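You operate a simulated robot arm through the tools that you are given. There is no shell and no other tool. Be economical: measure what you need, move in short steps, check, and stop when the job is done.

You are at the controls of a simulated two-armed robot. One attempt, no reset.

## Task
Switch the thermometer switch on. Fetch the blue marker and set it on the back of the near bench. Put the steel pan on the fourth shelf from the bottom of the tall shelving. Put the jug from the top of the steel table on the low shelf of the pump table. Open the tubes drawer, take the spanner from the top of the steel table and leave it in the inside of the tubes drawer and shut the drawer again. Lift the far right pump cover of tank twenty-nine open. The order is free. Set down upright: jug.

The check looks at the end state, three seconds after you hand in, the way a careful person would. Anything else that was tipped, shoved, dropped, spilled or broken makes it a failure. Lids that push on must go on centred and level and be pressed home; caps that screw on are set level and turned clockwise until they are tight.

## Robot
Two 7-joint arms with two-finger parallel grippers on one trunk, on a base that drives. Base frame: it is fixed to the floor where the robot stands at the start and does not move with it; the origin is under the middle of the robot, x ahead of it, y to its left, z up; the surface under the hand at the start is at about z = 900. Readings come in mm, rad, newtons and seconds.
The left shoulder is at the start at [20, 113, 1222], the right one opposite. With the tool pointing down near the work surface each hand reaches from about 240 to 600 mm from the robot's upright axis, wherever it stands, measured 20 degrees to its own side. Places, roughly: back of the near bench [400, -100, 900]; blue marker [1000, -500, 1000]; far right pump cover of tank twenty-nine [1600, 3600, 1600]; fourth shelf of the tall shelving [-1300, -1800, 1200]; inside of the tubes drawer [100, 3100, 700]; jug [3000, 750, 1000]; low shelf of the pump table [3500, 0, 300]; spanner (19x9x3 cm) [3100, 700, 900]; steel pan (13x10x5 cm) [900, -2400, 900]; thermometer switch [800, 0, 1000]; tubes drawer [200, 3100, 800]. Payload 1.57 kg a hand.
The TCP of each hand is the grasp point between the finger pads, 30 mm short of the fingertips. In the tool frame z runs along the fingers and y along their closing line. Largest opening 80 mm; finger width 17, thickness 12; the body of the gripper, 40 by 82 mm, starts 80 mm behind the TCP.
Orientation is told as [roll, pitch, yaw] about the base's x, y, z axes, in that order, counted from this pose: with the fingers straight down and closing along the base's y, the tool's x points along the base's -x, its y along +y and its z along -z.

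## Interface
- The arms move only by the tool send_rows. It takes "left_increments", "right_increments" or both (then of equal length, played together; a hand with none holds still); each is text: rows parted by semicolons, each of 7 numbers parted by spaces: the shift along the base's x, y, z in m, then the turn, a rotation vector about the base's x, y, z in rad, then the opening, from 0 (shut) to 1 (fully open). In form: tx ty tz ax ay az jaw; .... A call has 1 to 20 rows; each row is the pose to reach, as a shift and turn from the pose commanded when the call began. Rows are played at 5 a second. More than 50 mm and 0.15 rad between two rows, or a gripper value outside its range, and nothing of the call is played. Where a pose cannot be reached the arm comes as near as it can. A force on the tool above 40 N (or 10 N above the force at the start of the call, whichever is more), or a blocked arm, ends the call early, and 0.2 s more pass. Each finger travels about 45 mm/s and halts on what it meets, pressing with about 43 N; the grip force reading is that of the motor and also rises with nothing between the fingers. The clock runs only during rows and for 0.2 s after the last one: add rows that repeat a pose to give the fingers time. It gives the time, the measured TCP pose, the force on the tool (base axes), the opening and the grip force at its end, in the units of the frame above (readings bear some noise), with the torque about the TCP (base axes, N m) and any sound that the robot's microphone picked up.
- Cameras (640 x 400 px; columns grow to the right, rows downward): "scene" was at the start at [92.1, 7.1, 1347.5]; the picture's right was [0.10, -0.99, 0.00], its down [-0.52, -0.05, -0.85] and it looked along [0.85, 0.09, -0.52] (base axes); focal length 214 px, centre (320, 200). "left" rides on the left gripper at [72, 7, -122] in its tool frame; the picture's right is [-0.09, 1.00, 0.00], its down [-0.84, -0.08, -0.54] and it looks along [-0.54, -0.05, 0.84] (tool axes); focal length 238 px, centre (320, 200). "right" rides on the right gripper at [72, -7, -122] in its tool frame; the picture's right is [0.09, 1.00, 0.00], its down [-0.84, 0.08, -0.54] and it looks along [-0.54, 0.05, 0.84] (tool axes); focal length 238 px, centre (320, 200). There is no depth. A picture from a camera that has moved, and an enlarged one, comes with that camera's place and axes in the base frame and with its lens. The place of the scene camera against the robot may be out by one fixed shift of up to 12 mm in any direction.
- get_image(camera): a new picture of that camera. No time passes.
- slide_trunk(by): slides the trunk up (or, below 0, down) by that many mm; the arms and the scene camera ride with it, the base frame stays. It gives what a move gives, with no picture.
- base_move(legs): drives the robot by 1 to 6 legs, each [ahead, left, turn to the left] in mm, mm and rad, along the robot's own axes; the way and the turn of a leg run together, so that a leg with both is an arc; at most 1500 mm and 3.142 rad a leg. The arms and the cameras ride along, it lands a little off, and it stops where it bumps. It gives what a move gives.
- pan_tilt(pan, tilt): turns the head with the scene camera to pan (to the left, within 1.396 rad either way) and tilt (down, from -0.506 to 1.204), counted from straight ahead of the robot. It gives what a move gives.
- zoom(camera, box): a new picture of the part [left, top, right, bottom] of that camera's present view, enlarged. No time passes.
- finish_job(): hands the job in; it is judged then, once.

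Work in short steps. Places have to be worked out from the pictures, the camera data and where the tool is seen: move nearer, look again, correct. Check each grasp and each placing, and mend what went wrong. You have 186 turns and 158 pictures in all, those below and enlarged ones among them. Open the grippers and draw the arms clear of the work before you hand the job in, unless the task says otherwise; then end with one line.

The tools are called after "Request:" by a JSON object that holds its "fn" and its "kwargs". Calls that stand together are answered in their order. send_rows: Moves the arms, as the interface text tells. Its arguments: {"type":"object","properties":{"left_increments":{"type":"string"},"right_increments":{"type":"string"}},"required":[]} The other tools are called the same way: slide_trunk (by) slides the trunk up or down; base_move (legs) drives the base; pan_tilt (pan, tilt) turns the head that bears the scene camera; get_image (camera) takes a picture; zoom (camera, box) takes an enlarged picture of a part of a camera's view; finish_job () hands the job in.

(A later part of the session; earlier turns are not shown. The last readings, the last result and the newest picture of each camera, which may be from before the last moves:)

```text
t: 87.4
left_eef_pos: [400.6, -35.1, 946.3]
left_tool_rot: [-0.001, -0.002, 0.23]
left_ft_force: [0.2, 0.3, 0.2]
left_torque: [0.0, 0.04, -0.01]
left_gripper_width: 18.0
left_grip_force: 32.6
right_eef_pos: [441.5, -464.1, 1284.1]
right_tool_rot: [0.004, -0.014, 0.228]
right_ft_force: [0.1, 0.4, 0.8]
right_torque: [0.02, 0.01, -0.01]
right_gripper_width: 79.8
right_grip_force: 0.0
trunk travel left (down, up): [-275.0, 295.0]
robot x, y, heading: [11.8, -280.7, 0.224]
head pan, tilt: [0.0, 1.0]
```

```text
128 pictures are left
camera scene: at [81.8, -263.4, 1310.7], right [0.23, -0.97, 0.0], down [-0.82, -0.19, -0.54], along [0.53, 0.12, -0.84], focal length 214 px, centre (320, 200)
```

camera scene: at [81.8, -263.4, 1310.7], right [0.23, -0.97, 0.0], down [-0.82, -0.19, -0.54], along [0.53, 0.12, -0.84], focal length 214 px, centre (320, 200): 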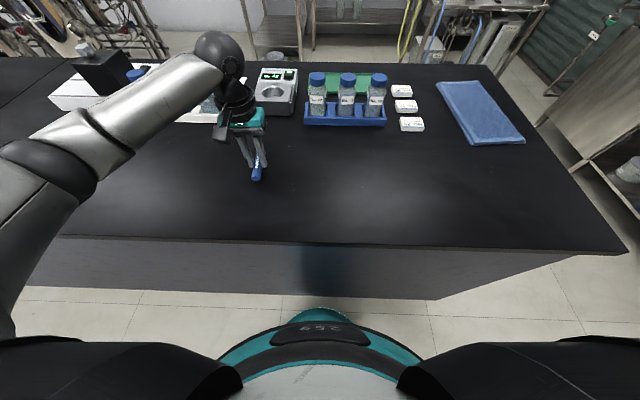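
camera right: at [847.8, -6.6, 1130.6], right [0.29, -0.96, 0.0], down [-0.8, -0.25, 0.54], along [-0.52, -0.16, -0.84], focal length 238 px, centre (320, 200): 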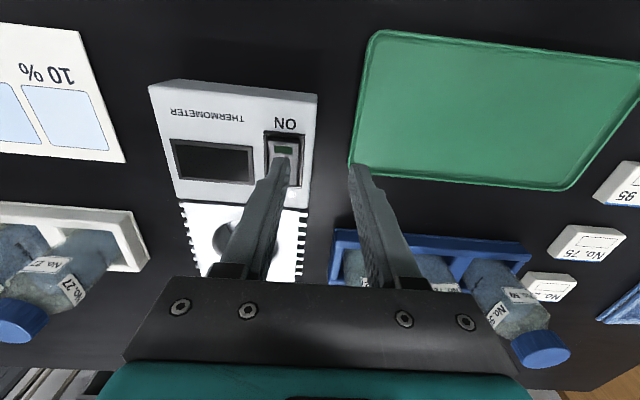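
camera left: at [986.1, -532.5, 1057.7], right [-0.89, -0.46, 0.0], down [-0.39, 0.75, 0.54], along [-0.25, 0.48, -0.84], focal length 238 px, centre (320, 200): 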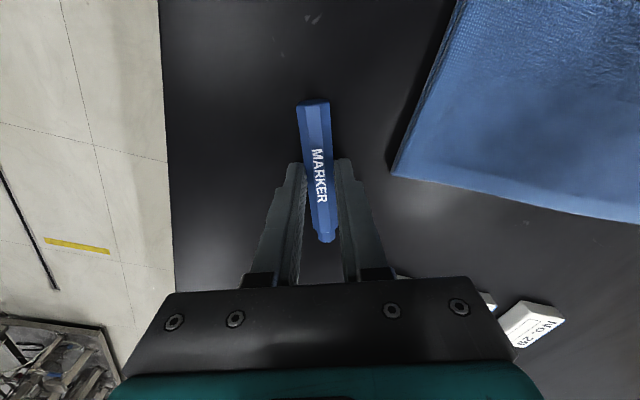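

It's hanging 11 mm above the bench. I'll lower it those last millimetres, open, and lift off.

Request:
{"fn": "send_rows", "kwargs": {"left_increments": "0 0 -0.006 0 0 0 0; 0 0 -0.010 0 0 0 0; 0 0 -0.010 0 0 0 0.3; 0 0 -0.010 0 0 0 0.6; 0 0 -0.010 0 0 0 1; 0 0 -0.010 0 0 0 1; 0 0 -0.010 0 0 0 1; 0 0 0.03 0 0 0 1; 0 0 0.07 0 0 0 1; 0 0 0.11 0 0 0 1; 0 0 0.155 0 0 0 1; 0 0 0.2 0 0 0 1; 0 0 0.245 0 0 0 1; 0 0 0.29 0 0 0 1"}}

Request:
{"fn": "get_image", "kwargs": {"camera": "left"}}

Request:
{"fn": "pan_tilt", "kwargs": {"pan": -1.39, "tilt": 0.3}}

Request:
{"fn": "get_image", "kwargs": {"camera": "scene"}}

```text
t: 90.4
left_eef_pos: [402.6, -32.7, 1236.4]
left_tool_rot: [0.0, 0.0, 0.23]
left_ft_force: [0.0, -0.6, -0.2]
left_torque: [0.03, 0.03, -0.04]
left_gripper_width: 80.0
left_grip_force: 0.1
right_eef_pos: [439.8, -464.4, 1284.4]
right_tool_rot: [0.005, -0.014, 0.228]
right_ft_force: [0.3, 0.3, -0.6]
right_torque: [0.04, -0.02, 0.0]
right_gripper_width: 80.1
right_grip_force: 0.0
trunk travel left (down, up): [-275.0, 295.0]
robot x, y, heading: [13.0, -280.0, 0.232]
head pan, tilt: [0.0, 1.0]
```

```text
127 pictures are left
camera left: at [330.8, -44.2, 1358.8], right [-0.14, 0.99, 0.0], down [0.83, 0.12, 0.54], along [0.54, 0.07, -0.84], focal length 238 px, centre (320, 200)
```

left: 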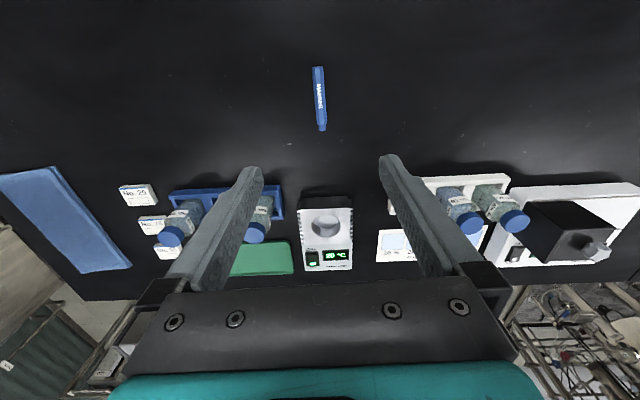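

```text
t: 91.9
left_eef_pos: [402.9, -32.1, 1235.7]
left_tool_rot: [0.0, 0.0, 0.23]
left_ft_force: [0.9, 0.3, 0.5]
left_torque: [-0.03, -0.01, 0.0]
left_gripper_width: 79.8
left_grip_force: 0.0
right_eef_pos: [440.7, -463.8, 1283.0]
right_tool_rot: [0.005, -0.014, 0.229]
right_ft_force: [-0.5, -0.1, 0.4]
right_torque: [0.02, 0.0, 0.04]
right_gripper_width: 80.0
right_grip_force: 0.0
trunk travel left (down, up): [-275.0, 295.0]
robot x, y, heading: [16.1, -281.6, 0.235]
head pan, tilt: [-1.389, 0.3]
```

```text
126 pictures are left
camera scene: at [51.3, -364.8, 1370.2], right [-0.92, -0.4, 0.0], down [-0.12, 0.27, -0.96], along [0.38, -0.88, -0.3], focal length 214 px, centre (320, 200)
```

scene: 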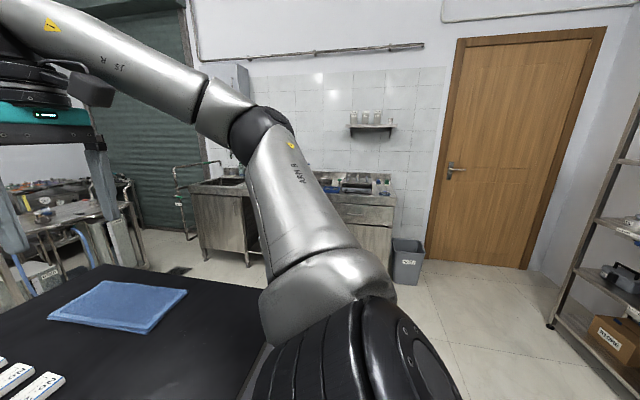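

The marker lies on the back half of the bench. I'll drive toward the sink cabinet for the pan, facing -y.

Request:
{"fn": "base_move", "kwargs": {"legs": [[-250, 0, 0], [0, 0, -1.8], [960, 0, 0], [0, 1080, 0]]}}

Request:
{"fn": "pan_tilt", "kwargs": {"pan": 0, "tilt": 0.7}}

Request:
{"fn": "get_image", "kwargs": {"camera": "scene"}}

```text
t: 107.9
left_eef_pos: [936.4, -1795.9, 1235.9]
left_tool_rot: [0.0, 0.002, -1.616]
left_ft_force: [0.4, -0.2, -0.1]
left_torque: [0.0, 0.01, -0.02]
left_gripper_width: 80.0
left_grip_force: 0.0
right_eef_pos: [511.7, -1715.3, 1283.4]
right_tool_rot: [0.001, -0.014, -1.619]
right_ft_force: [0.3, -0.4, 0.0]
right_torque: [-0.01, 0.05, -0.01]
right_gripper_width: 79.8
right_grip_force: 0.1
trunk travel left (down, up): [-275.0, 295.0]
robot x, y, heading: [804.5, -1351.1, -1.622]
head pan, tilt: [-1.389, 0.3]
```

```text
t: 109.5
left_eef_pos: [938.0, -1796.9, 1235.9]
left_tool_rot: [0.0, -0.001, -1.616]
left_ft_force: [-0.6, 0.4, 0.5]
left_torque: [-0.01, 0.02, 0.02]
left_gripper_width: 80.0
left_grip_force: 0.0
right_eef_pos: [511.9, -1715.4, 1284.8]
right_tool_rot: [0.003, -0.015, -1.618]
right_ft_force: [-0.5, 0.6, -0.6]
right_torque: [-0.01, -0.02, 0.0]
right_gripper_width: 80.1
right_grip_force: 0.0
trunk travel left (down, up): [-275.0, 295.0]
robot x, y, heading: [803.3, -1352.8, -1.618]
head pan, tilt: [0.0, 0.7]
```

```text
125 pictures are left
camera scene: at [794.6, -1449.3, 1334.1], right [-1.0, 0.05, 0.0], down [0.03, 0.64, -0.77], along [-0.04, -0.76, -0.64], focal length 214 px, centre (320, 200)
```

scene: 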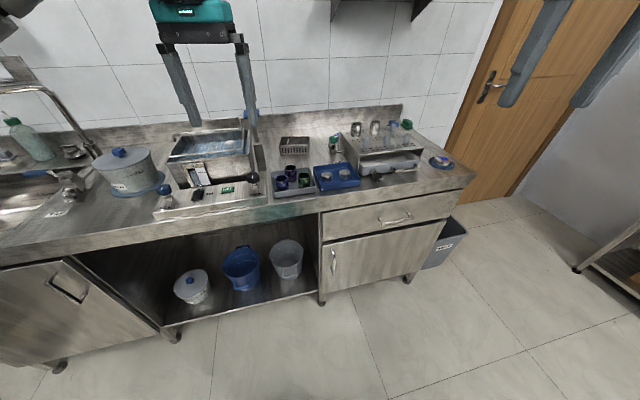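

The pan should be around pixel (290,143). I'll zoom in there.

Request:
{"fn": "zoom", "kwargs": {"camera": "scene", "box": [150, 100, 470, 230]}}

```text
2.00 times, centred on (310, 165) of scene
camera zoom: at [794.6, -1449.3, 1334.1], right [-1.0, 0.05, 0.0], down [0.03, 0.64, -0.77], along [-0.04, -0.76, -0.64], focal length 429 px, centre (340, 270)
```

zoom: 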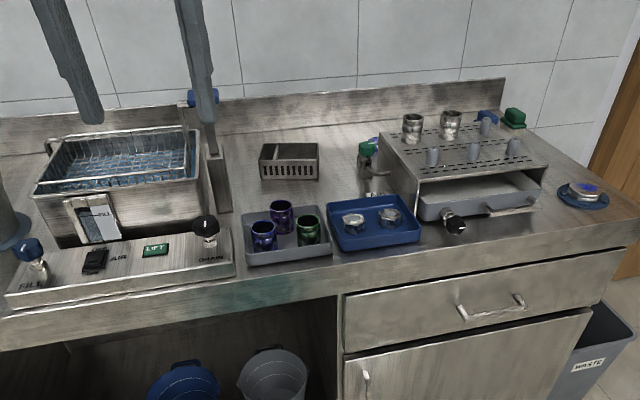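

The slotted steel box at about [858, -2308] matches 13x10x5 cm. I'll drive up to the counter and look from the left hand's camera.

Request:
{"fn": "base_move", "kwargs": {"legs": [[370, -20, 0.04]]}}

Request:
{"fn": "get_image", "kwargs": {"camera": "left"}}

Request:
{"fn": "pan_tilt", "kwargs": {"pan": 0, "tilt": 0.9}}

Request:
{"fn": "get_image", "kwargs": {"camera": "scene"}}

```text
t: 111.8
left_eef_pos: [925.4, -2151.0, 1236.3]
left_tool_rot: [0.0, -0.001, -1.576]
left_ft_force: [0.4, 0.0, 0.2]
left_torque: [0.0, 0.0, 0.0]
left_gripper_width: 80.2
left_grip_force: 0.1
right_eef_pos: [495.9, -2088.3, 1285.4]
right_tool_rot: [0.002, -0.013, -1.577]
right_ft_force: [0.3, -0.3, 0.3]
right_torque: [0.04, 0.02, 0.0]
right_gripper_width: 80.0
right_grip_force: 0.1
trunk travel left (down, up): [-275.0, 295.0]
robot x, y, heading: [778.2, -1711.9, -1.579]
head pan, tilt: [0.0, 0.7]
```

```text
123 pictures are left
camera left: at [932.2, -2080.6, 1358.1], right [1.0, -0.1, 0.0], down [-0.08, -0.84, 0.54], along [-0.05, -0.54, -0.84], focal length 238 px, centre (320, 200)
```

left: 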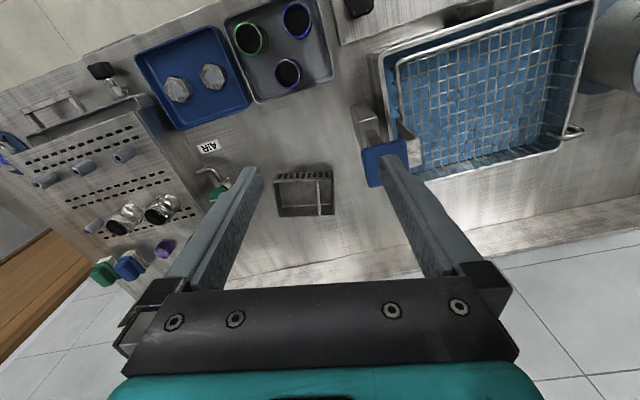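

```text
t: 112.5
left_eef_pos: [925.3, -2151.2, 1237.3]
left_tool_rot: [-0.002, 0.001, -1.574]
left_ft_force: [-0.3, 0.1, -0.1]
left_torque: [0.01, 0.0, 0.01]
left_gripper_width: 80.0
left_grip_force: 0.1
right_eef_pos: [497.2, -2087.3, 1284.6]
right_tool_rot: [0.003, -0.015, -1.576]
right_ft_force: [0.0, -0.6, 0.3]
right_torque: [-0.02, 0.01, 0.02]
right_gripper_width: 79.9
right_grip_force: 0.1
trunk travel left (down, up): [-275.0, 295.0]
robot x, y, heading: [778.6, -1711.9, -1.575]
head pan, tilt: [0.0, 0.901]
```

```text
122 pictures are left
camera scene: at [768.9, -1800.4, 1318.0], right [-1.0, 0.01, 0.0], down [0.0, 0.78, -0.62], along [0.0, -0.62, -0.78], focal length 214 px, centre (320, 200)
```

scene: 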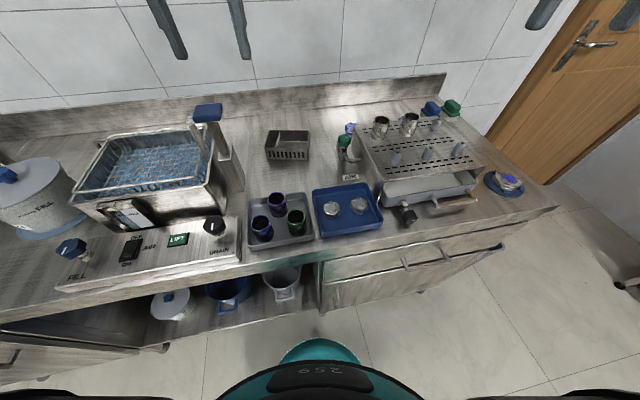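

Request:
{"fn": "zoom", "kwargs": {"camera": "left", "box": [250, 150, 360, 230]}}

Request:
{"fn": "zoom", "kwargs": {"camera": "scene", "box": [210, 90, 390, 260]}}

```text
5.00 times, centred on (305, 190) of left
camera zoom: at [932.3, -2079.9, 1358.3], right [1.0, -0.1, 0.0], down [-0.08, -0.84, 0.54], along [-0.05, -0.54, -0.84], focal length 1192 px, centre (395, 250)
```

zoom: 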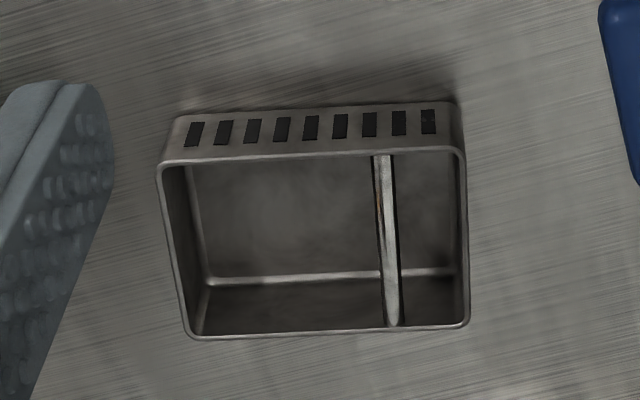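

```text
2.35 times, centred on (300, 175) of scene
camera zoom: at [768.9, -1800.4, 1318.0], right [-1.0, 0.01, 0.0], down [0.0, 0.78, -0.62], along [0.0, -0.62, -0.78], focal length 505 px, centre (367, 259)
```

zoom: 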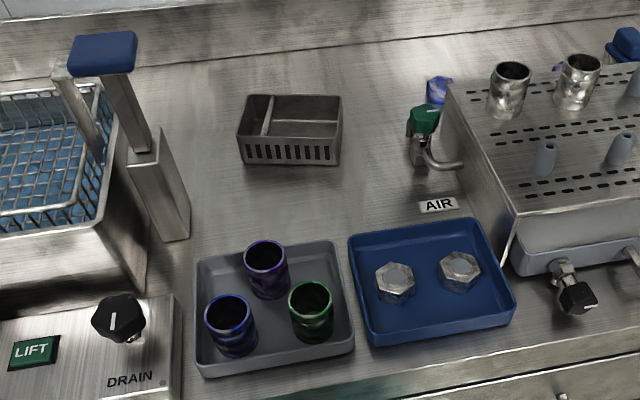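

It's a small steel pan with a lengthwise divider at about x=901, y -2322…-2414, rim at z≈903. I'll move 60 mm closer and bring the left hand above the divider, to grip it there.

Request:
{"fn": "base_move", "kwargs": {"legs": [[60, 0, 0]]}}

Request:
{"fn": "send_rows", "kwargs": {"left_increments": "-0.01 -0.03 -0.035 0 0 0 0.3; -0.024 -0.06 -0.07 0 0 0 0.25; -0.024 -0.09 -0.105 0 0 0 0.25; -0.024 -0.12 -0.14 0 0 0 0.25; -0.024 -0.145 -0.175 0 0 0 0.25; -0.024 -0.145 -0.22 0 0 0 0.25; -0.024 -0.145 -0.24 0 0 0 0.25; -0.024 -0.145 -0.24 0 0 0 0.25"}}

Request:
{"fn": "get_image", "kwargs": {"camera": "left"}}

Request:
{"fn": "get_image", "kwargs": {"camera": "scene"}}

```text
t: 113.5
left_eef_pos: [925.2, -2210.2, 1236.0]
left_tool_rot: [0.001, 0.0, -1.576]
left_ft_force: [0.5, -0.4, -0.7]
left_torque: [0.01, 0.0, 0.01]
left_gripper_width: 79.9
left_grip_force: 0.1
right_eef_pos: [496.5, -2145.5, 1285.4]
right_tool_rot: [0.004, -0.012, -1.577]
right_ft_force: [-0.7, 0.2, 0.5]
right_torque: [0.02, -0.03, 0.0]
right_gripper_width: 80.0
right_grip_force: 0.1
trunk travel left (down, up): [-275.0, 295.0]
robot x, y, heading: [779.0, -1768.9, -1.575]
head pan, tilt: [0.0, 0.901]
```

```text
t: 115.3
left_eef_pos: [902.4, -2353.5, 994.9]
left_tool_rot: [0.0, -0.002, -1.579]
left_ft_force: [-0.1, -0.6, -0.3]
left_torque: [0.02, 0.02, -0.02]
left_gripper_width: 20.1
left_grip_force: 0.0
left hand out of reach, approached as far as the arm can: row 5
right_eef_pos: [496.4, -2145.4, 1284.1]
right_tool_rot: [0.002, -0.013, -1.578]
right_ft_force: [0.3, 0.7, -0.4]
right_torque: [-0.01, -0.04, 0.01]
right_gripper_width: 80.0
right_grip_force: 0.0
trunk travel left (down, up): [-275.0, 295.0]
robot x, y, heading: [777.7, -1768.9, -1.577]
head pan, tilt: [0.0, 0.901]
```

```text
119 pictures are left
camera left: at [909.2, -2281.7, 1116.6], right [1.0, -0.1, 0.0], down [-0.08, -0.83, 0.54], along [-0.05, -0.54, -0.84], focal length 238 px, centre (320, 200)
```

left: 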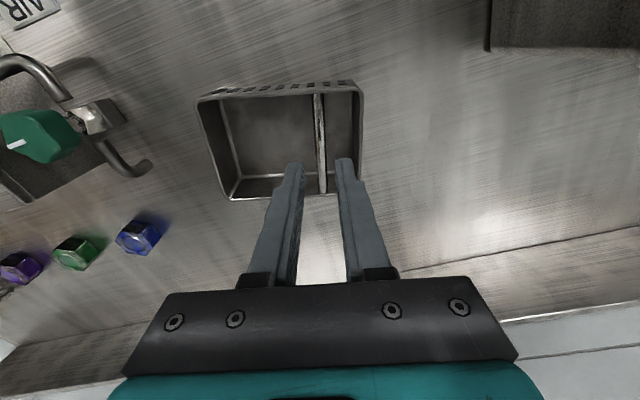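

```text
118 pictures are left
camera scene: at [768.4, -1858.7, 1317.9], right [-1.0, 0.01, 0.0], down [0.01, 0.78, -0.62], along [0.0, -0.62, -0.78], focal length 214 px, centre (320, 200)
```

scene: 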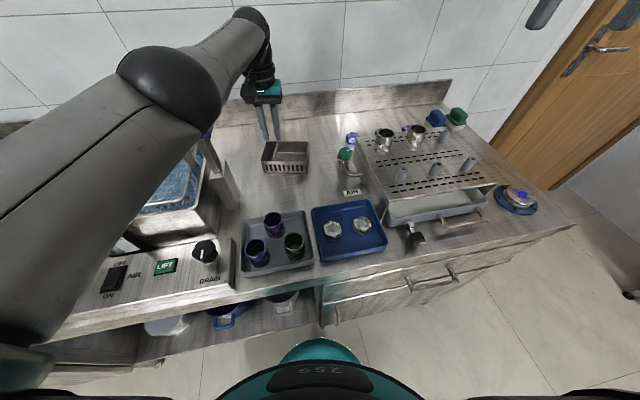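

The fingers straddle the divider line at x≈902. I'll descend so the tips sit inside the pan, then close on the divider.

Request:
{"fn": "send_rows", "kwargs": {"left_increments": "0 0 -0.04 0 0 0 0.25; 0 0 -0.06 0 0 0 0.25; 0 0 -0.075 0 0 0 0.25; 0 0 -0.085 0 0 0 0.25; 0 0 -0.085 0 0 0 0.25"}}

Request:
{"fn": "get_image", "kwargs": {"camera": "left"}}

Request:
{"fn": "zoom", "kwargs": {"camera": "scene", "box": [210, 80, 350, 200]}}

```text
t: 116.5
left_eef_pos: [904.8, -2343.2, 913.9]
left_tool_rot: [0.001, -0.005, -1.576]
left_ft_force: [3.8, 0.1, 14.7]
left_torque: [0.07, -0.06, 0.09]
left_gripper_width: 19.8
left_grip_force: 0.0
left hand out of reach, approached as far as the arm can: row 1, 2, 3, 4, 5
right_eef_pos: [497.2, -2144.1, 1285.2]
right_tool_rot: [0.004, -0.016, -1.578]
right_ft_force: [-0.2, -0.3, 0.1]
right_torque: [0.02, -0.02, -0.01]
right_gripper_width: 80.1
right_grip_force: 0.0
trunk travel left (down, up): [-275.0, 295.0]
robot x, y, heading: [776.0, -1771.4, -1.576]
head pan, tilt: [0.0, 0.901]
```

```text
117 pictures are left
camera left: at [911.2, -2272.1, 1035.4], right [1.0, -0.1, 0.0], down [-0.08, -0.83, 0.55], along [-0.05, -0.54, -0.84], focal length 238 px, centre (320, 200)
```

left: 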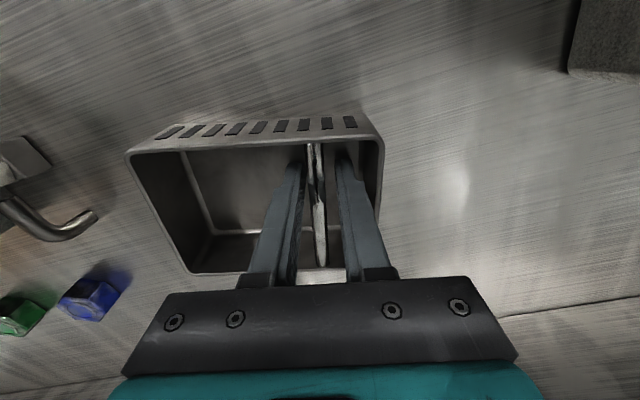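

```text
3.33 times, centred on (280, 140) of scene
camera zoom: at [768.6, -1857.6, 1318.2], right [-1.0, 0.01, 0.0], down [0.0, 0.78, -0.62], along [0.0, -0.62, -0.78], focal length 715 px, centre (453, 400)
```

zoom: 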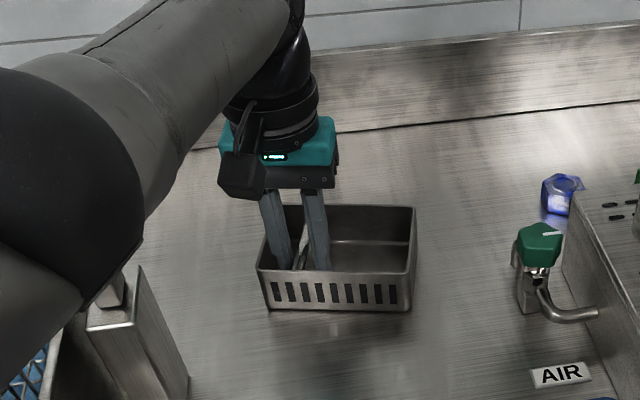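

There's 15 N of upward force, so the tips seem to rest on the pan floor at z≈884. I'll raise 4 mm and close on the divider.

Request:
{"fn": "send_rows", "kwargs": {"left_increments": "0 0 0.004 0 0 0 0.25; 0 0 0.004 0 0 0 0; 0 0 0.004 0 0 0 0; 0 0 0.004 0 0 0 0; 0 0 0.004 0 0 0 0"}}

Request:
{"fn": "get_image", "kwargs": {"camera": "left"}}

```text
t: 117.7
left_eef_pos: [903.4, -2343.3, 915.6]
left_tool_rot: [-0.001, -0.001, -1.575]
left_ft_force: [-0.4, 1.1, 0.5]
left_torque: [0.03, -0.06, -0.13]
left_gripper_width: 8.2
left_grip_force: 26.5
right_eef_pos: [496.4, -2146.5, 1285.4]
right_tool_rot: [0.003, -0.014, -1.577]
right_ft_force: [0.6, -0.5, 0.2]
right_torque: [0.01, 0.04, 0.03]
right_gripper_width: 80.0
right_grip_force: 0.1
trunk travel left (down, up): [-275.0, 295.0]
robot x, y, heading: [777.1, -1767.6, -1.576]
head pan, tilt: [0.0, 0.901]
```

```text
115 pictures are left
camera left: at [910.4, -2272.7, 1037.1], right [1.0, -0.1, 0.0], down [-0.08, -0.84, 0.54], along [-0.05, -0.54, -0.84], focal length 238 px, centre (320, 200)
```

left: 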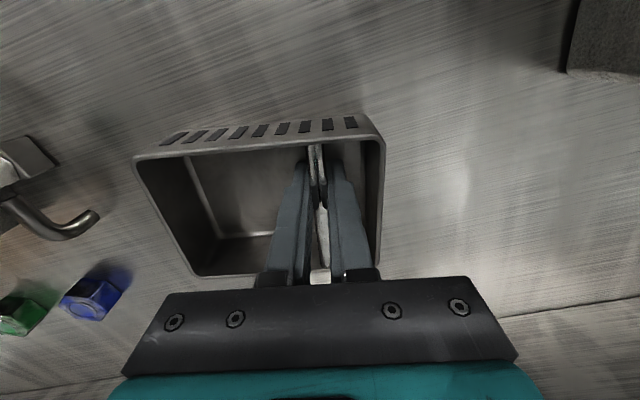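

The divider is gripped at 8.2 mm. I'll lift straight up and check that it holds level.

Request:
{"fn": "send_rows", "kwargs": {"left_increments": "0 0 0.02 0 0 0 0; 0 0 0.05 0 0 0 0; 0 0.01 0.08 0 0 0 0; 0 0.02 0.12 0 0 0 0; 0 0.03 0.16 0 0 0 0; 0 0.04 0.2 0 0 0 0; 0 0.05 0.2 0 0 0 0"}}

Request:
{"fn": "get_image", "kwargs": {"camera": "left"}}

Request:
{"fn": "get_image", "kwargs": {"camera": "scene"}}

```text
t: 119.3
left_eef_pos: [903.8, -2292.7, 1116.9]
left_tool_rot: [-0.001, -0.001, -1.577]
left_ft_force: [-1.2, -0.6, -1.3]
left_torque: [-0.08, -0.03, 0.2]
left_gripper_width: 8.2
left_grip_force: 26.8
right_eef_pos: [497.0, -2146.6, 1285.6]
right_tool_rot: [0.002, -0.014, -1.576]
right_ft_force: [-0.1, 0.0, -0.2]
right_torque: [0.06, 0.0, 0.01]
right_gripper_width: 80.0
right_grip_force: 0.1
trunk travel left (down, up): [-275.0, 295.0]
robot x, y, heading: [775.9, -1769.6, -1.577]
head pan, tilt: [0.0, 0.901]
```

```text
114 pictures are left
camera left: at [910.8, -2221.7, 1239.1], right [1.0, -0.1, 0.0], down [-0.08, -0.84, 0.54], along [-0.05, -0.54, -0.84], focal length 238 px, centre (320, 200)
```

left: 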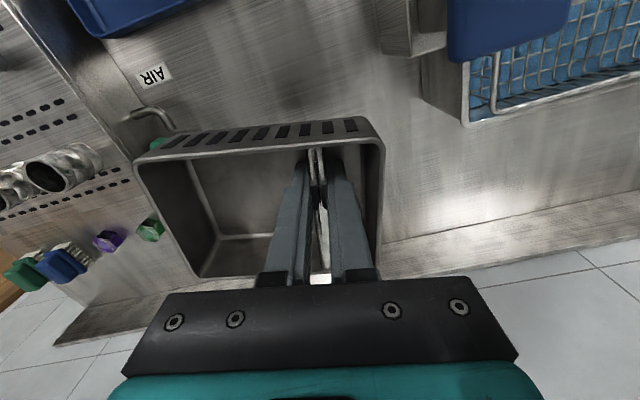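

```text
113 pictures are left
camera scene: at [768.8, -1858.9, 1317.9], right [-1.0, 0.01, 0.0], down [0.0, 0.78, -0.62], along [0.0, -0.62, -0.78], focal length 214 px, centre (320, 200)
```

scene: 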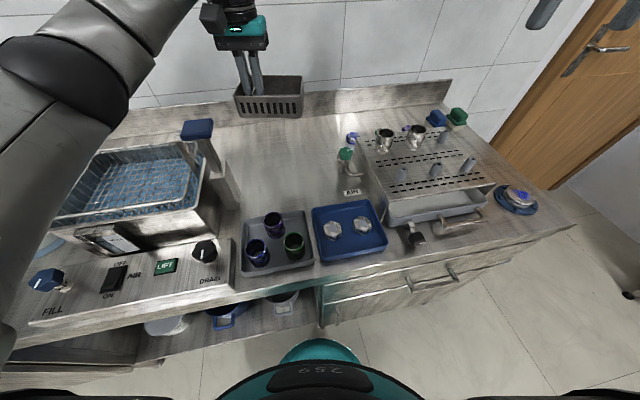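

The pan is held level. I'll tuck it in, back off and turn to face -x to look at the tall shelving.

Request:
{"fn": "send_rows", "kwargs": {"left_increments": "0 0.03 0.03 0 0 0 0; 0 0.06 0.06 0 0 0 0; 0 0.09 0.09 0 0 0 0; 0 0.11 0.12 0 0 0 0; 0 0.11 0.12 0 0 0 0"}}

Request:
{"fn": "base_move", "kwargs": {"legs": [[-330, 0, 0], [0, 0, -1.565]]}}

Request:
{"fn": "pan_tilt", "kwargs": {"pan": 0.2, "tilt": 0.3}}

Request:
{"fn": "get_image", "kwargs": {"camera": "scene"}}

```text
t: 120.5
left_eef_pos: [902.9, -2181.1, 1237.5]
left_tool_rot: [0.001, 0.0, -1.577]
left_ft_force: [-0.3, 0.6, -1.4]
left_torque: [0.13, -0.04, -0.27]
left_gripper_width: 8.4
left_grip_force: 27.3
right_eef_pos: [496.8, -2146.6, 1284.4]
right_tool_rot: [0.003, -0.014, -1.577]
right_ft_force: [0.9, -0.5, -0.1]
right_torque: [0.01, 0.0, -0.01]
right_gripper_width: 79.9
right_grip_force: 0.1
trunk travel left (down, up): [-275.0, 295.0]
robot x, y, heading: [778.3, -1769.5, -1.582]
head pan, tilt: [0.0, 0.901]
```

```text
t: 126.5
left_eef_pos: [370.0, -1559.0, 1237.0]
left_tool_rot: [0.0, 0.002, -3.137]
left_ft_force: [0.2, -0.4, -0.8]
left_torque: [-0.05, -0.01, 0.04]
left_gripper_width: 8.6
left_grip_force: 27.1
right_eef_pos: [401.5, -1153.7, 1284.8]
right_tool_rot: [0.004, -0.014, -3.138]
right_ft_force: [-0.4, -0.6, -0.6]
right_torque: [0.02, 0.02, -0.03]
right_gripper_width: 80.2
right_grip_force: 0.0
trunk travel left (down, up): [-275.0, 295.0]
robot x, y, heading: [780.1, -1425.7, -3.136]
head pan, tilt: [0.0, 0.901]
```

```text
t: 127.5
left_eef_pos: [368.7, -1559.6, 1236.7]
left_tool_rot: [0.001, 0.0, -3.14]
left_ft_force: [0.3, 0.1, -0.9]
left_torque: [0.03, -0.08, -0.08]
left_gripper_width: 8.4
left_grip_force: 27.3
right_eef_pos: [401.9, -1152.8, 1284.4]
right_tool_rot: [0.002, -0.013, -3.138]
right_ft_force: [0.1, 0.5, -0.4]
right_torque: [-0.04, 0.01, 0.01]
right_gripper_width: 79.9
right_grip_force: 0.1
trunk travel left (down, up): [-275.0, 295.0]
robot x, y, heading: [778.7, -1433.3, -3.136]
head pan, tilt: [0.201, 0.3]
```

```text
112 pictures are left
camera scene: at [669.9, -1450.2, 1370.1], right [-0.2, 0.98, 0.0], down [0.29, 0.06, -0.95], along [-0.94, -0.19, -0.3], focal length 214 px, centre (320, 200)
```

scene: 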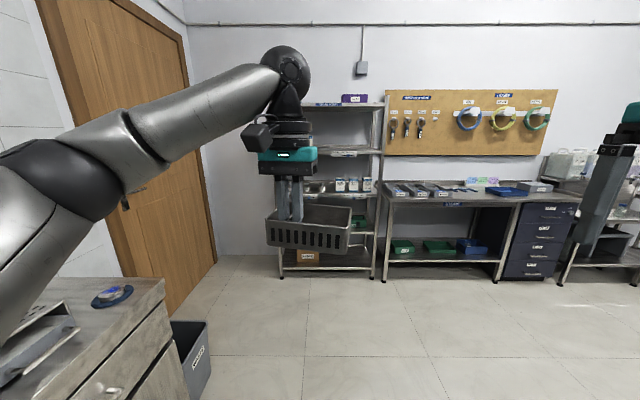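

The shelving faces +x with five boards, and the fourth is at about z=1200. I'll drive closer for a better look.

Request:
{"fn": "base_move", "kwargs": {"legs": [[1100, 0, 0]]}}

Request:
{"fn": "pan_tilt", "kwargs": {"pan": 0.1, "tilt": 0.2}}

Request:
{"fn": "get_image", "kwargs": {"camera": "scene"}}

```text
t: 133.1
left_eef_pos: [-730.1, -1557.1, 1237.6]
left_tool_rot: [0.001, 0.0, 3.138]
left_ft_force: [-0.7, 0.0, -1.1]
left_torque: [-0.04, 0.01, 0.15]
left_gripper_width: 8.5
left_grip_force: 26.7
right_eef_pos: [-695.7, -1151.4, 1284.0]
right_tool_rot: [0.003, -0.014, 3.14]
right_ft_force: [-0.2, -0.8, -0.3]
right_torque: [-0.01, -0.01, 0.01]
right_gripper_width: 80.0
right_grip_force: 0.0
trunk travel left (down, up): [-275.0, 295.0]
robot x, y, heading: [-317.9, -1428.7, 3.141]
head pan, tilt: [0.201, 0.3]
```

```text
t: 133.8
left_eef_pos: [-729.1, -1557.2, 1237.4]
left_tool_rot: [-0.001, -0.001, 3.137]
left_ft_force: [0.7, -0.4, -1.7]
left_torque: [0.03, -0.08, -0.13]
left_gripper_width: 8.5
left_grip_force: 27.9
right_eef_pos: [-695.6, -1151.8, 1285.7]
right_tool_rot: [0.005, -0.015, 3.137]
right_ft_force: [0.4, -0.5, 0.0]
right_torque: [0.02, 0.0, -0.05]
right_gripper_width: 79.8
right_grip_force: 0.0
trunk travel left (down, up): [-275.0, 295.0]
robot x, y, heading: [-319.7, -1428.6, 3.134]
head pan, tilt: [0.099, 0.201]
```

```text
111 pictures are left
camera scene: at [-429.8, -1440.5, 1379.4], right [-0.1, 1.0, 0.0], down [0.2, 0.02, -0.98], along [-0.98, -0.1, -0.2], focal length 214 px, centre (320, 200)
```

scene: 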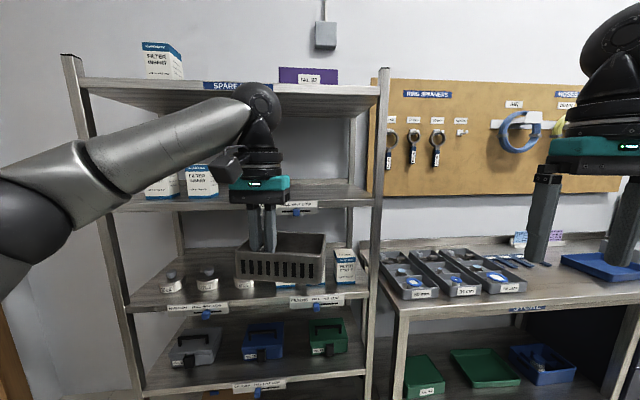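

The fourth board carries filter boxes on the left and is free on the right, at about z=1245. I'll raise the trunk for height and creep up to just outside the shelf.

Request:
{"fn": "slide_trunk", "kwargs": {"by": 130}}

Request:
{"fn": "base_move", "kwargs": {"legs": [[140, 0, 0]]}}

Request:
{"fn": "pan_tilt", "kwargs": {"pan": 0.1, "tilt": 0.35}}

Request:
{"fn": "get_image", "kwargs": {"camera": "scene"}}

Request:
{"fn": "get_image", "kwargs": {"camera": "left"}}

```text
t: 135.4
left_eef_pos: [-730.5, -1557.3, 1366.7]
left_tool_rot: [-0.001, 0.0, 3.141]
left_ft_force: [-0.8, 0.6, -2.1]
left_torque: [-0.02, 0.02, 0.07]
left_gripper_width: 8.5
left_grip_force: 27.0
right_eef_pos: [-695.2, -1151.1, 1414.7]
right_tool_rot: [0.003, -0.012, 3.138]
right_ft_force: [0.6, -0.1, -0.2]
right_torque: [0.01, 0.0, 0.02]
right_gripper_width: 80.1
right_grip_force: 0.1
trunk travel left (down, up): [-405.0, 165.0]
robot x, y, heading: [-322.5, -1427.5, 3.135]
head pan, tilt: [0.099, 0.201]
```

```text
t: 136.7
left_eef_pos: [-866.9, -1555.9, 1368.3]
left_tool_rot: [-0.002, 0.001, 3.136]
left_ft_force: [0.3, 0.3, -0.7]
left_torque: [-0.02, -0.04, -0.03]
left_gripper_width: 8.7
left_grip_force: 27.2
right_eef_pos: [-832.5, -1149.0, 1414.9]
right_tool_rot: [0.003, -0.014, 3.135]
right_ft_force: [-0.9, 0.3, 0.6]
right_torque: [0.0, -0.01, -0.03]
right_gripper_width: 79.9
right_grip_force: 0.0
trunk travel left (down, up): [-405.0, 165.0]
robot x, y, heading: [-458.3, -1426.1, 3.135]
head pan, tilt: [0.099, 0.201]
```

```text
t: 137.4
left_eef_pos: [-864.7, -1555.6, 1367.5]
left_tool_rot: [0.0, 0.001, 3.136]
left_ft_force: [1.0, 0.0, -1.4]
left_torque: [-0.04, -0.09, -0.15]
left_gripper_width: 8.3
left_grip_force: 27.1
right_eef_pos: [-830.3, -1149.4, 1415.1]
right_tool_rot: [0.004, -0.015, 3.136]
right_ft_force: [0.0, -1.3, 0.4]
right_torque: [0.02, 0.02, -0.01]
right_gripper_width: 79.8
right_grip_force: 0.0
trunk travel left (down, up): [-405.0, 165.0]
robot x, y, heading: [-456.8, -1431.2, 3.144]
head pan, tilt: [0.099, 0.351]
```

```text
110 pictures are left
camera scene: at [-565.3, -1439.7, 1495.5], right [-0.09, 1.0, 0.0], down [0.34, 0.03, -0.94], along [-0.94, -0.09, -0.34], focal length 214 px, centre (320, 200)
```

scene: 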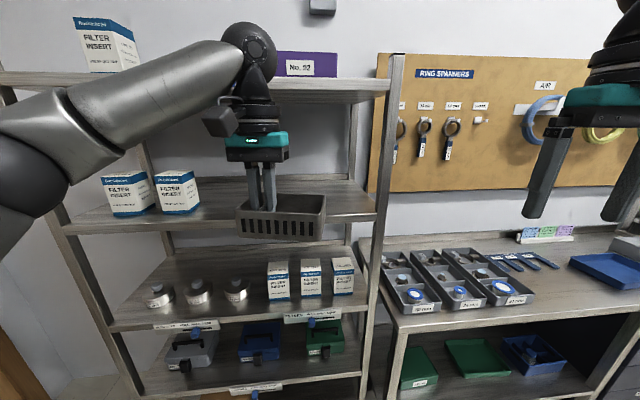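

```text
109 pictures are left
camera left: at [-793.7, -1564.0, 1489.3], right [-0.1, -1.0, 0.0], down [-0.84, 0.08, 0.54], along [-0.54, 0.05, -0.84], focal length 238 px, centre (320, 200)
```

left: 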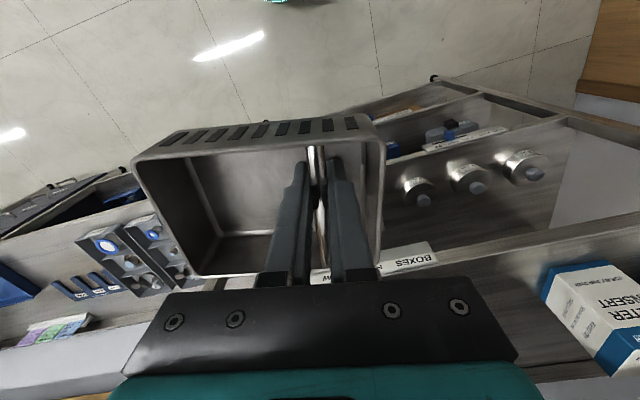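

By triangulation the fourth board's front edge is at x≈-1123, z≈1252, with about 290 mm up to the top board. The wrist barely fits upright, so I'll tilt the hand 0.45 rad toward the shelf, lower it, and look before going in.

Request:
{"fn": "send_rows", "kwargs": {"left_increments": "0 0 0 0 0.12 0 0; 0 0 -0.01 0 0.24 0 0; 0 0 -0.03 0 0.36 0 0; 0 0 -0.045 0 0.45 0 0; 0 0 -0.05 0 0.45 0 0; 0 0 -0.05 0 0.45 0 0"}}

Request:
{"fn": "base_move", "kwargs": {"legs": [[160, 0, 0]]}}

Request:
{"fn": "get_image", "kwargs": {"camera": "scene"}}

Request:
{"fn": "get_image", "kwargs": {"camera": "left"}}

```text
t: 138.8
left_eef_pos: [-866.2, -1557.3, 1317.6]
left_tool_rot: [0.001, -0.453, 3.137]
left_ft_force: [-0.1, -0.3, -2.1]
left_torque: [-0.03, 0.02, 0.11]
left_gripper_width: 8.6
left_grip_force: 26.9
right_eef_pos: [-831.4, -1150.2, 1414.8]
right_tool_rot: [0.003, -0.013, 3.137]
right_ft_force: [0.1, 0.1, 0.4]
right_torque: [0.0, -0.02, 0.01]
right_gripper_width: 79.9
right_grip_force: 0.0
trunk travel left (down, up): [-405.0, 165.0]
robot x, y, heading: [-454.7, -1430.8, 3.137]
head pan, tilt: [0.099, 0.351]
```

```text
t: 140.2
left_eef_pos: [-1031.5, -1557.5, 1316.8]
left_tool_rot: [0.002, -0.451, 3.14]
left_ft_force: [-0.3, 0.3, -0.9]
left_torque: [-0.05, -0.04, 0.13]
left_gripper_width: 8.2
left_grip_force: 27.3
right_eef_pos: [-993.0, -1149.2, 1414.3]
right_tool_rot: [0.004, -0.015, 3.137]
right_ft_force: [-0.7, 0.3, -0.6]
right_torque: [0.01, 0.01, -0.02]
right_gripper_width: 79.9
right_grip_force: 0.1
trunk travel left (down, up): [-405.0, 165.0]
robot x, y, heading: [-621.4, -1428.8, 3.138]
head pan, tilt: [0.099, 0.351]
```

```text
108 pictures are left
camera scene: at [-729.2, -1439.1, 1495.4], right [-0.1, 1.0, 0.0], down [0.34, 0.03, -0.94], along [-0.93, -0.09, -0.34], focal length 214 px, centre (320, 200)
```

scene: 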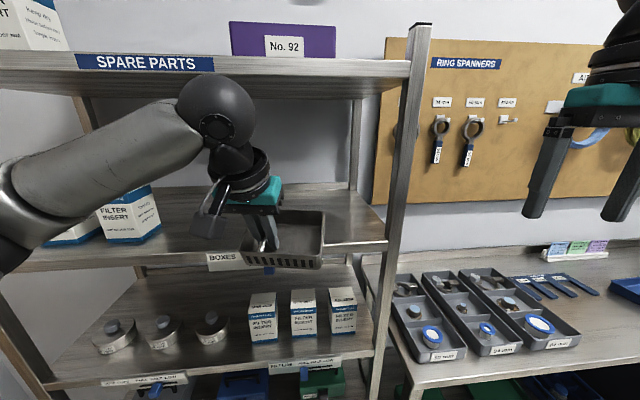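

```text
107 pictures are left
camera left: at [-912.7, -1565.2, 1396.0], right [-0.09, -1.0, 0.04], down [-0.52, 0.08, 0.85], along [-0.85, 0.05, -0.52], focal length 238 px, centre (320, 200)
```

left: 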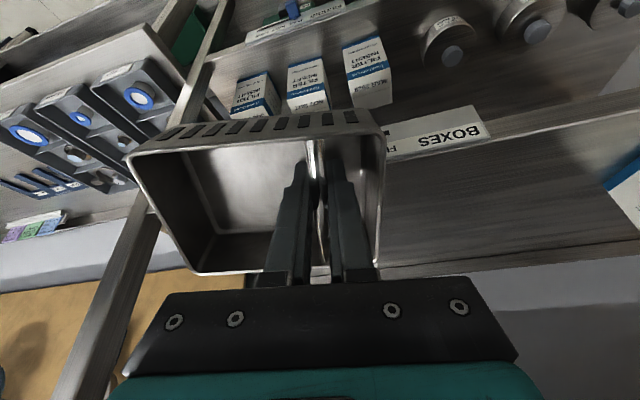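

The pan clears the board by about 15 mm and the wrist should pass under the top board. I'll drive in 130 mm.

Request:
{"fn": "base_move", "kwargs": {"legs": [[130, 0, 0]]}}

Request:
{"fn": "get_image", "kwargs": {"camera": "scene"}}

Request:
{"fn": "get_image", "kwargs": {"camera": "left"}}

```text
t: 141.5
left_eef_pos: [-1158.7, -1557.1, 1316.6]
left_tool_rot: [0.003, -0.45, 3.138]
left_ft_force: [1.2, -0.4, -1.1]
left_torque: [-0.05, -0.09, -0.05]
left_gripper_width: 8.6
left_grip_force: 27.3
right_eef_pos: [-1122.6, -1149.3, 1414.6]
right_tool_rot: [0.004, -0.013, 3.139]
right_ft_force: [-0.1, 0.0, 0.5]
right_torque: [0.01, -0.06, -0.02]
right_gripper_width: 80.3
right_grip_force: 0.0
trunk travel left (down, up): [-405.0, 165.0]
robot x, y, heading: [-742.8, -1427.9, 3.137]
head pan, tilt: [0.099, 0.351]
```

```text
106 pictures are left
camera scene: at [-857.1, -1438.9, 1495.4], right [-0.1, 1.0, 0.0], down [0.34, 0.03, -0.94], along [-0.93, -0.09, -0.34], focal length 214 px, centre (320, 200)
```

scene: 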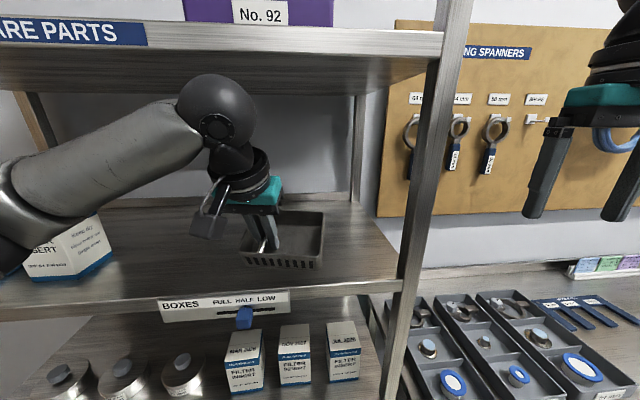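

```text
105 pictures are left
camera left: at [-1040.4, -1565.2, 1396.0], right [-0.08, -1.0, 0.04], down [-0.52, 0.08, 0.85], along [-0.85, 0.05, -0.52], focal length 238 px, centre (320, 200)
```

left: 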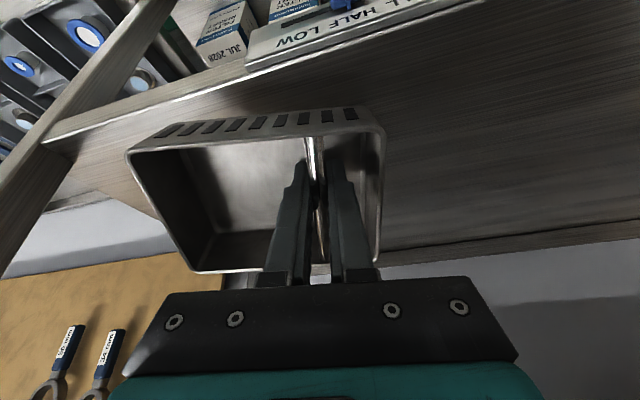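

I want the pan about 40 mm deeper. I'll tilt slightly more and lower 6 mm for wrist clearance, then move in.

Request:
{"fn": "send_rows", "kwargs": {"left_increments": "0 0 -0.003 0 0.1 0 0; 0 0 -0.006 0 0.1 0 0"}}

Request:
{"fn": "base_move", "kwargs": {"legs": [[42, 0, 0]]}}

Request:
{"fn": "send_rows", "kwargs": {"left_increments": "0 0 -0.006 0 0 0 0; 0 0 -0.012 0 0 0 0; 0 0 -0.015 0 -0.03 0 0; 0 0 -0.018 0 -0.06 0 0; 0 0 -0.021 0 -0.1 0 0"}}

Request:
{"fn": "get_image", "kwargs": {"camera": "left"}}

Request:
{"fn": "get_image", "kwargs": {"camera": "scene"}}

```text
t: 142.1
left_eef_pos: [-1159.2, -1557.4, 1313.0]
left_tool_rot: [0.003, -0.552, 3.138]
left_ft_force: [-0.5, -0.6, -0.1]
left_torque: [0.03, 0.02, 0.13]
left_gripper_width: 8.3
left_grip_force: 27.0
right_eef_pos: [-1123.0, -1148.9, 1414.2]
right_tool_rot: [0.003, -0.016, 3.141]
right_ft_force: [0.3, -0.8, -0.9]
right_torque: [0.01, -0.01, 0.0]
right_gripper_width: 80.1
right_grip_force: 0.1
trunk travel left (down, up): [-405.0, 165.0]
robot x, y, heading: [-743.5, -1426.9, 3.144]
head pan, tilt: [0.099, 0.351]
```

```text
t: 143.0
left_eef_pos: [-1202.7, -1556.3, 1312.0]
left_tool_rot: [0.004, -0.548, 3.138]
left_ft_force: [0.0, -0.7, -0.9]
left_torque: [0.0, -0.04, 0.09]
left_gripper_width: 8.6
left_grip_force: 27.3
right_eef_pos: [-1165.6, -1148.3, 1414.0]
right_tool_rot: [0.004, -0.015, 3.139]
right_ft_force: [-0.1, 0.3, -0.4]
right_torque: [-0.04, -0.07, 0.01]
right_gripper_width: 79.9
right_grip_force: 0.0
trunk travel left (down, up): [-405.0, 165.0]
robot x, y, heading: [-790.9, -1429.5, 3.137]
head pan, tilt: [0.099, 0.351]
```

```text
t: 144.2
left_eef_pos: [-1200.7, -1558.3, 1290.5]
left_tool_rot: [0.003, -0.451, 3.137]
left_ft_force: [0.0, -0.9, -1.6]
left_torque: [0.02, 0.02, 0.13]
left_gripper_width: 8.4
left_grip_force: 27.2
right_eef_pos: [-1163.7, -1148.9, 1416.0]
right_tool_rot: [0.004, -0.014, 3.138]
right_ft_force: [0.2, 0.3, -0.6]
right_torque: [0.02, 0.0, -0.04]
right_gripper_width: 80.0
right_grip_force: 0.0
trunk travel left (down, up): [-405.0, 165.0]
robot x, y, heading: [-785.9, -1428.6, 3.145]
head pan, tilt: [0.099, 0.351]
```

```text
104 pictures are left
camera left: at [-1083.2, -1565.6, 1369.2], right [-0.08, -1.0, 0.04], down [-0.52, 0.08, 0.85], along [-0.85, 0.05, -0.52], focal length 238 px, centre (320, 200)
```

left: 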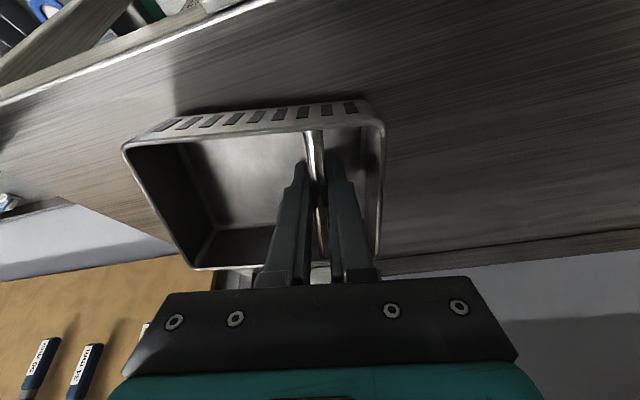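

```text
103 pictures are left
camera scene: at [-898.5, -1438.7, 1495.5], right [-0.1, 1.0, 0.0], down [0.34, 0.03, -0.94], along [-0.93, -0.09, -0.34], focal length 214 px, centre (320, 200)
```

scene: 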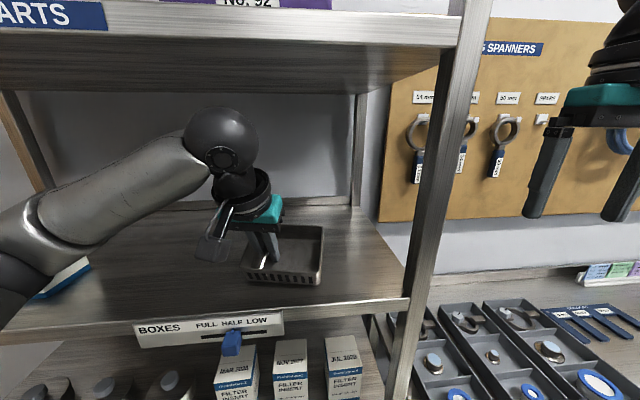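

Still no contact, and the wrist has room. I'll level the pan in place, slightly raised, then lower it to touch.

Request:
{"fn": "send_rows", "kwargs": {"left_increments": "0 0 0.005 0 -0.12 0 0; 0 0 0.01 0 -0.24 0 0; 0 0 0.01 0 -0.36 0 0; 0 0 0.01 0 -0.45 0 0; 0 0 0.01 0 -0.45 0 0"}}

Request:
{"fn": "send_rows", "kwargs": {"left_increments": "0 0 -0.005 0 0 0 0; 0 0 -0.01 0 0 0 0; 0 0 -0.014 0 0 0 0; 0 0 -0.018 0 0 0 0"}}

Request:
{"fn": "get_image", "kwargs": {"camera": "scene"}}

```text
t: 145.4
left_eef_pos: [-1201.0, -1557.8, 1301.8]
left_tool_rot: [0.0, 0.001, 3.139]
left_ft_force: [-1.1, 0.7, -1.7]
left_torque: [-0.05, 0.06, 0.11]
left_gripper_width: 8.4
left_grip_force: 27.1
right_eef_pos: [-1164.9, -1149.0, 1415.8]
right_tool_rot: [0.003, -0.016, 3.139]
right_ft_force: [-0.3, -0.3, 0.3]
right_torque: [-0.02, -0.01, -0.04]
right_gripper_width: 80.0
right_grip_force: 0.1
trunk travel left (down, up): [-405.0, 165.0]
robot x, y, heading: [-790.1, -1426.5, 3.14]
head pan, tilt: [0.099, 0.351]
```

```text
t: 146.4
left_eef_pos: [-1201.2, -1558.6, 1281.4]
left_tool_rot: [0.001, 0.0, 3.138]
left_ft_force: [0.7, 0.2, -1.6]
left_torque: [-0.03, -0.01, -0.03]
left_gripper_width: 8.5
left_grip_force: 27.4
right_eef_pos: [-1164.0, -1150.4, 1415.5]
right_tool_rot: [0.003, -0.015, 3.14]
right_ft_force: [-0.3, 0.2, 0.8]
right_torque: [0.04, -0.02, -0.02]
right_gripper_width: 80.1
right_grip_force: 0.0
trunk travel left (down, up): [-405.0, 165.0]
robot x, y, heading: [-788.0, -1426.0, 3.138]
head pan, tilt: [0.099, 0.351]
```

```text
102 pictures are left
camera scene: at [-898.5, -1438.7, 1495.5], right [-0.1, 1.0, 0.0], down [0.34, 0.03, -0.94], along [-0.93, -0.09, -0.34], focal length 214 px, centre (320, 200)
```

scene: 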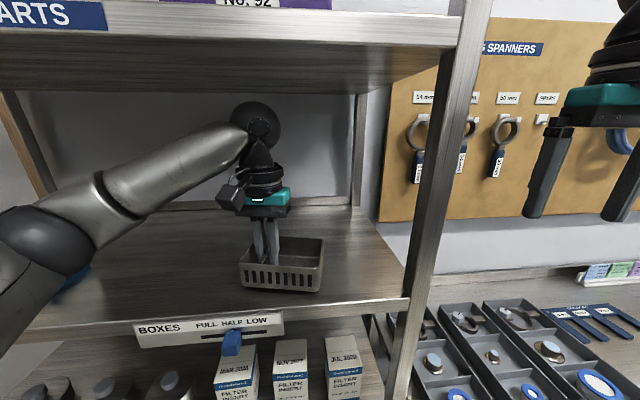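

Level and low, but not yet touching. I'll continue down in 3 mm steps until there's contact.

Request:
{"fn": "send_rows", "kwargs": {"left_increments": "0 0 -0.003 0 0 0 0; 0 0 -0.006 0 0 0 0; 0 0 -0.009 0 0 0 0; 0 0 -0.012 0 0 0 0"}}

```text
t: 147.4
left_eef_pos: [-1200.4, -1555.4, 1273.9]
left_tool_rot: [-0.001, -0.011, 3.141]
left_ft_force: [-2.0, -2.1, 25.4]
left_torque: [0.01, 0.4, 0.33]
left_gripper_width: 8.7
left_grip_force: 27.4
right_eef_pos: [-1162.2, -1148.5, 1416.2]
right_tool_rot: [0.004, -0.016, 3.137]
right_ft_force: [0.1, 0.1, -0.1]
right_torque: [0.03, 0.02, -0.01]
right_gripper_width: 79.7
right_grip_force: 0.0
trunk travel left (down, up): [-405.0, 165.0]
robot x, y, heading: [-790.4, -1426.0, 3.139]
head pan, tilt: [0.099, 0.351]
```

It's on the board with 25 N. I'll ease off, open just enough to free the divider, and withdraw with a tilt so the wrist doesn't hit the top board.

Request:
{"fn": "send_rows", "kwargs": {"left_increments": "0 0 0.004 0 0 0 0; 0 0 0.004 0 0 0 0.15; 0 0 0.004 0 0 0 0.24; 0 0 0.004 0 0 0 0.24; 0 0 0.01 0 0.1 0 0.24; 0 0 0.02 0 0.22 0 0.24; 0 0 0.03 0 0.34 0 0.24; 0 0 0.04 0 0.46 0 0.24; 0 0 0.05 0 0.55 0 0.24; 0 0 0.065 0 0.55 0 0.24"}}

Request:
{"fn": "get_image", "kwargs": {"camera": "scene"}}

Request:
{"fn": "get_image", "kwargs": {"camera": "left"}}

```text
t: 149.6
left_eef_pos: [-1200.1, -1556.2, 1336.5]
left_tool_rot: [0.003, -0.551, 3.138]
left_ft_force: [-0.7, -0.5, -0.2]
left_torque: [-0.02, -0.01, -0.01]
left_gripper_width: 19.1
left_grip_force: 0.0
right_eef_pos: [-1164.3, -1148.2, 1415.2]
right_tool_rot: [0.004, -0.016, 3.138]
right_ft_force: [-0.2, 0.2, 0.0]
right_torque: [-0.01, -0.03, 0.01]
right_gripper_width: 80.0
right_grip_force: 0.0
trunk travel left (down, up): [-405.0, 165.0]
robot x, y, heading: [-790.0, -1429.3, 3.144]
head pan, tilt: [0.099, 0.351]
```

```text
101 pictures are left
camera scene: at [-898.5, -1438.4, 1495.5], right [-0.1, 1.0, 0.0], down [0.34, 0.03, -0.94], along [-0.93, -0.09, -0.34], focal length 214 px, centre (320, 200)
```

scene: 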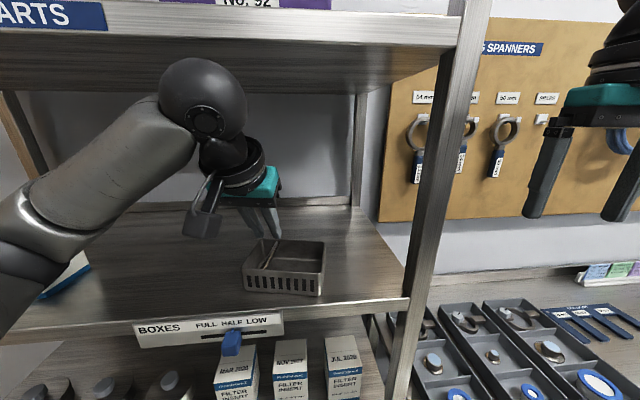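

```text
100 pictures are left
camera left: at [-1075.5, -1565.2, 1402.6], right [-0.08, -1.0, 0.05], down [-0.43, 0.08, 0.9], along [-0.9, 0.05, -0.43], focal length 238 px, centre (320, 200)
```

left: 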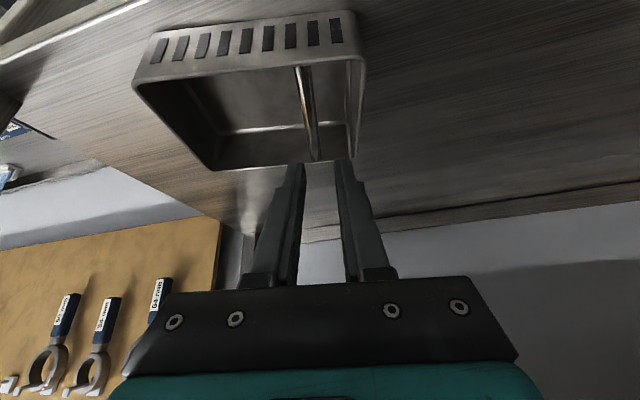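

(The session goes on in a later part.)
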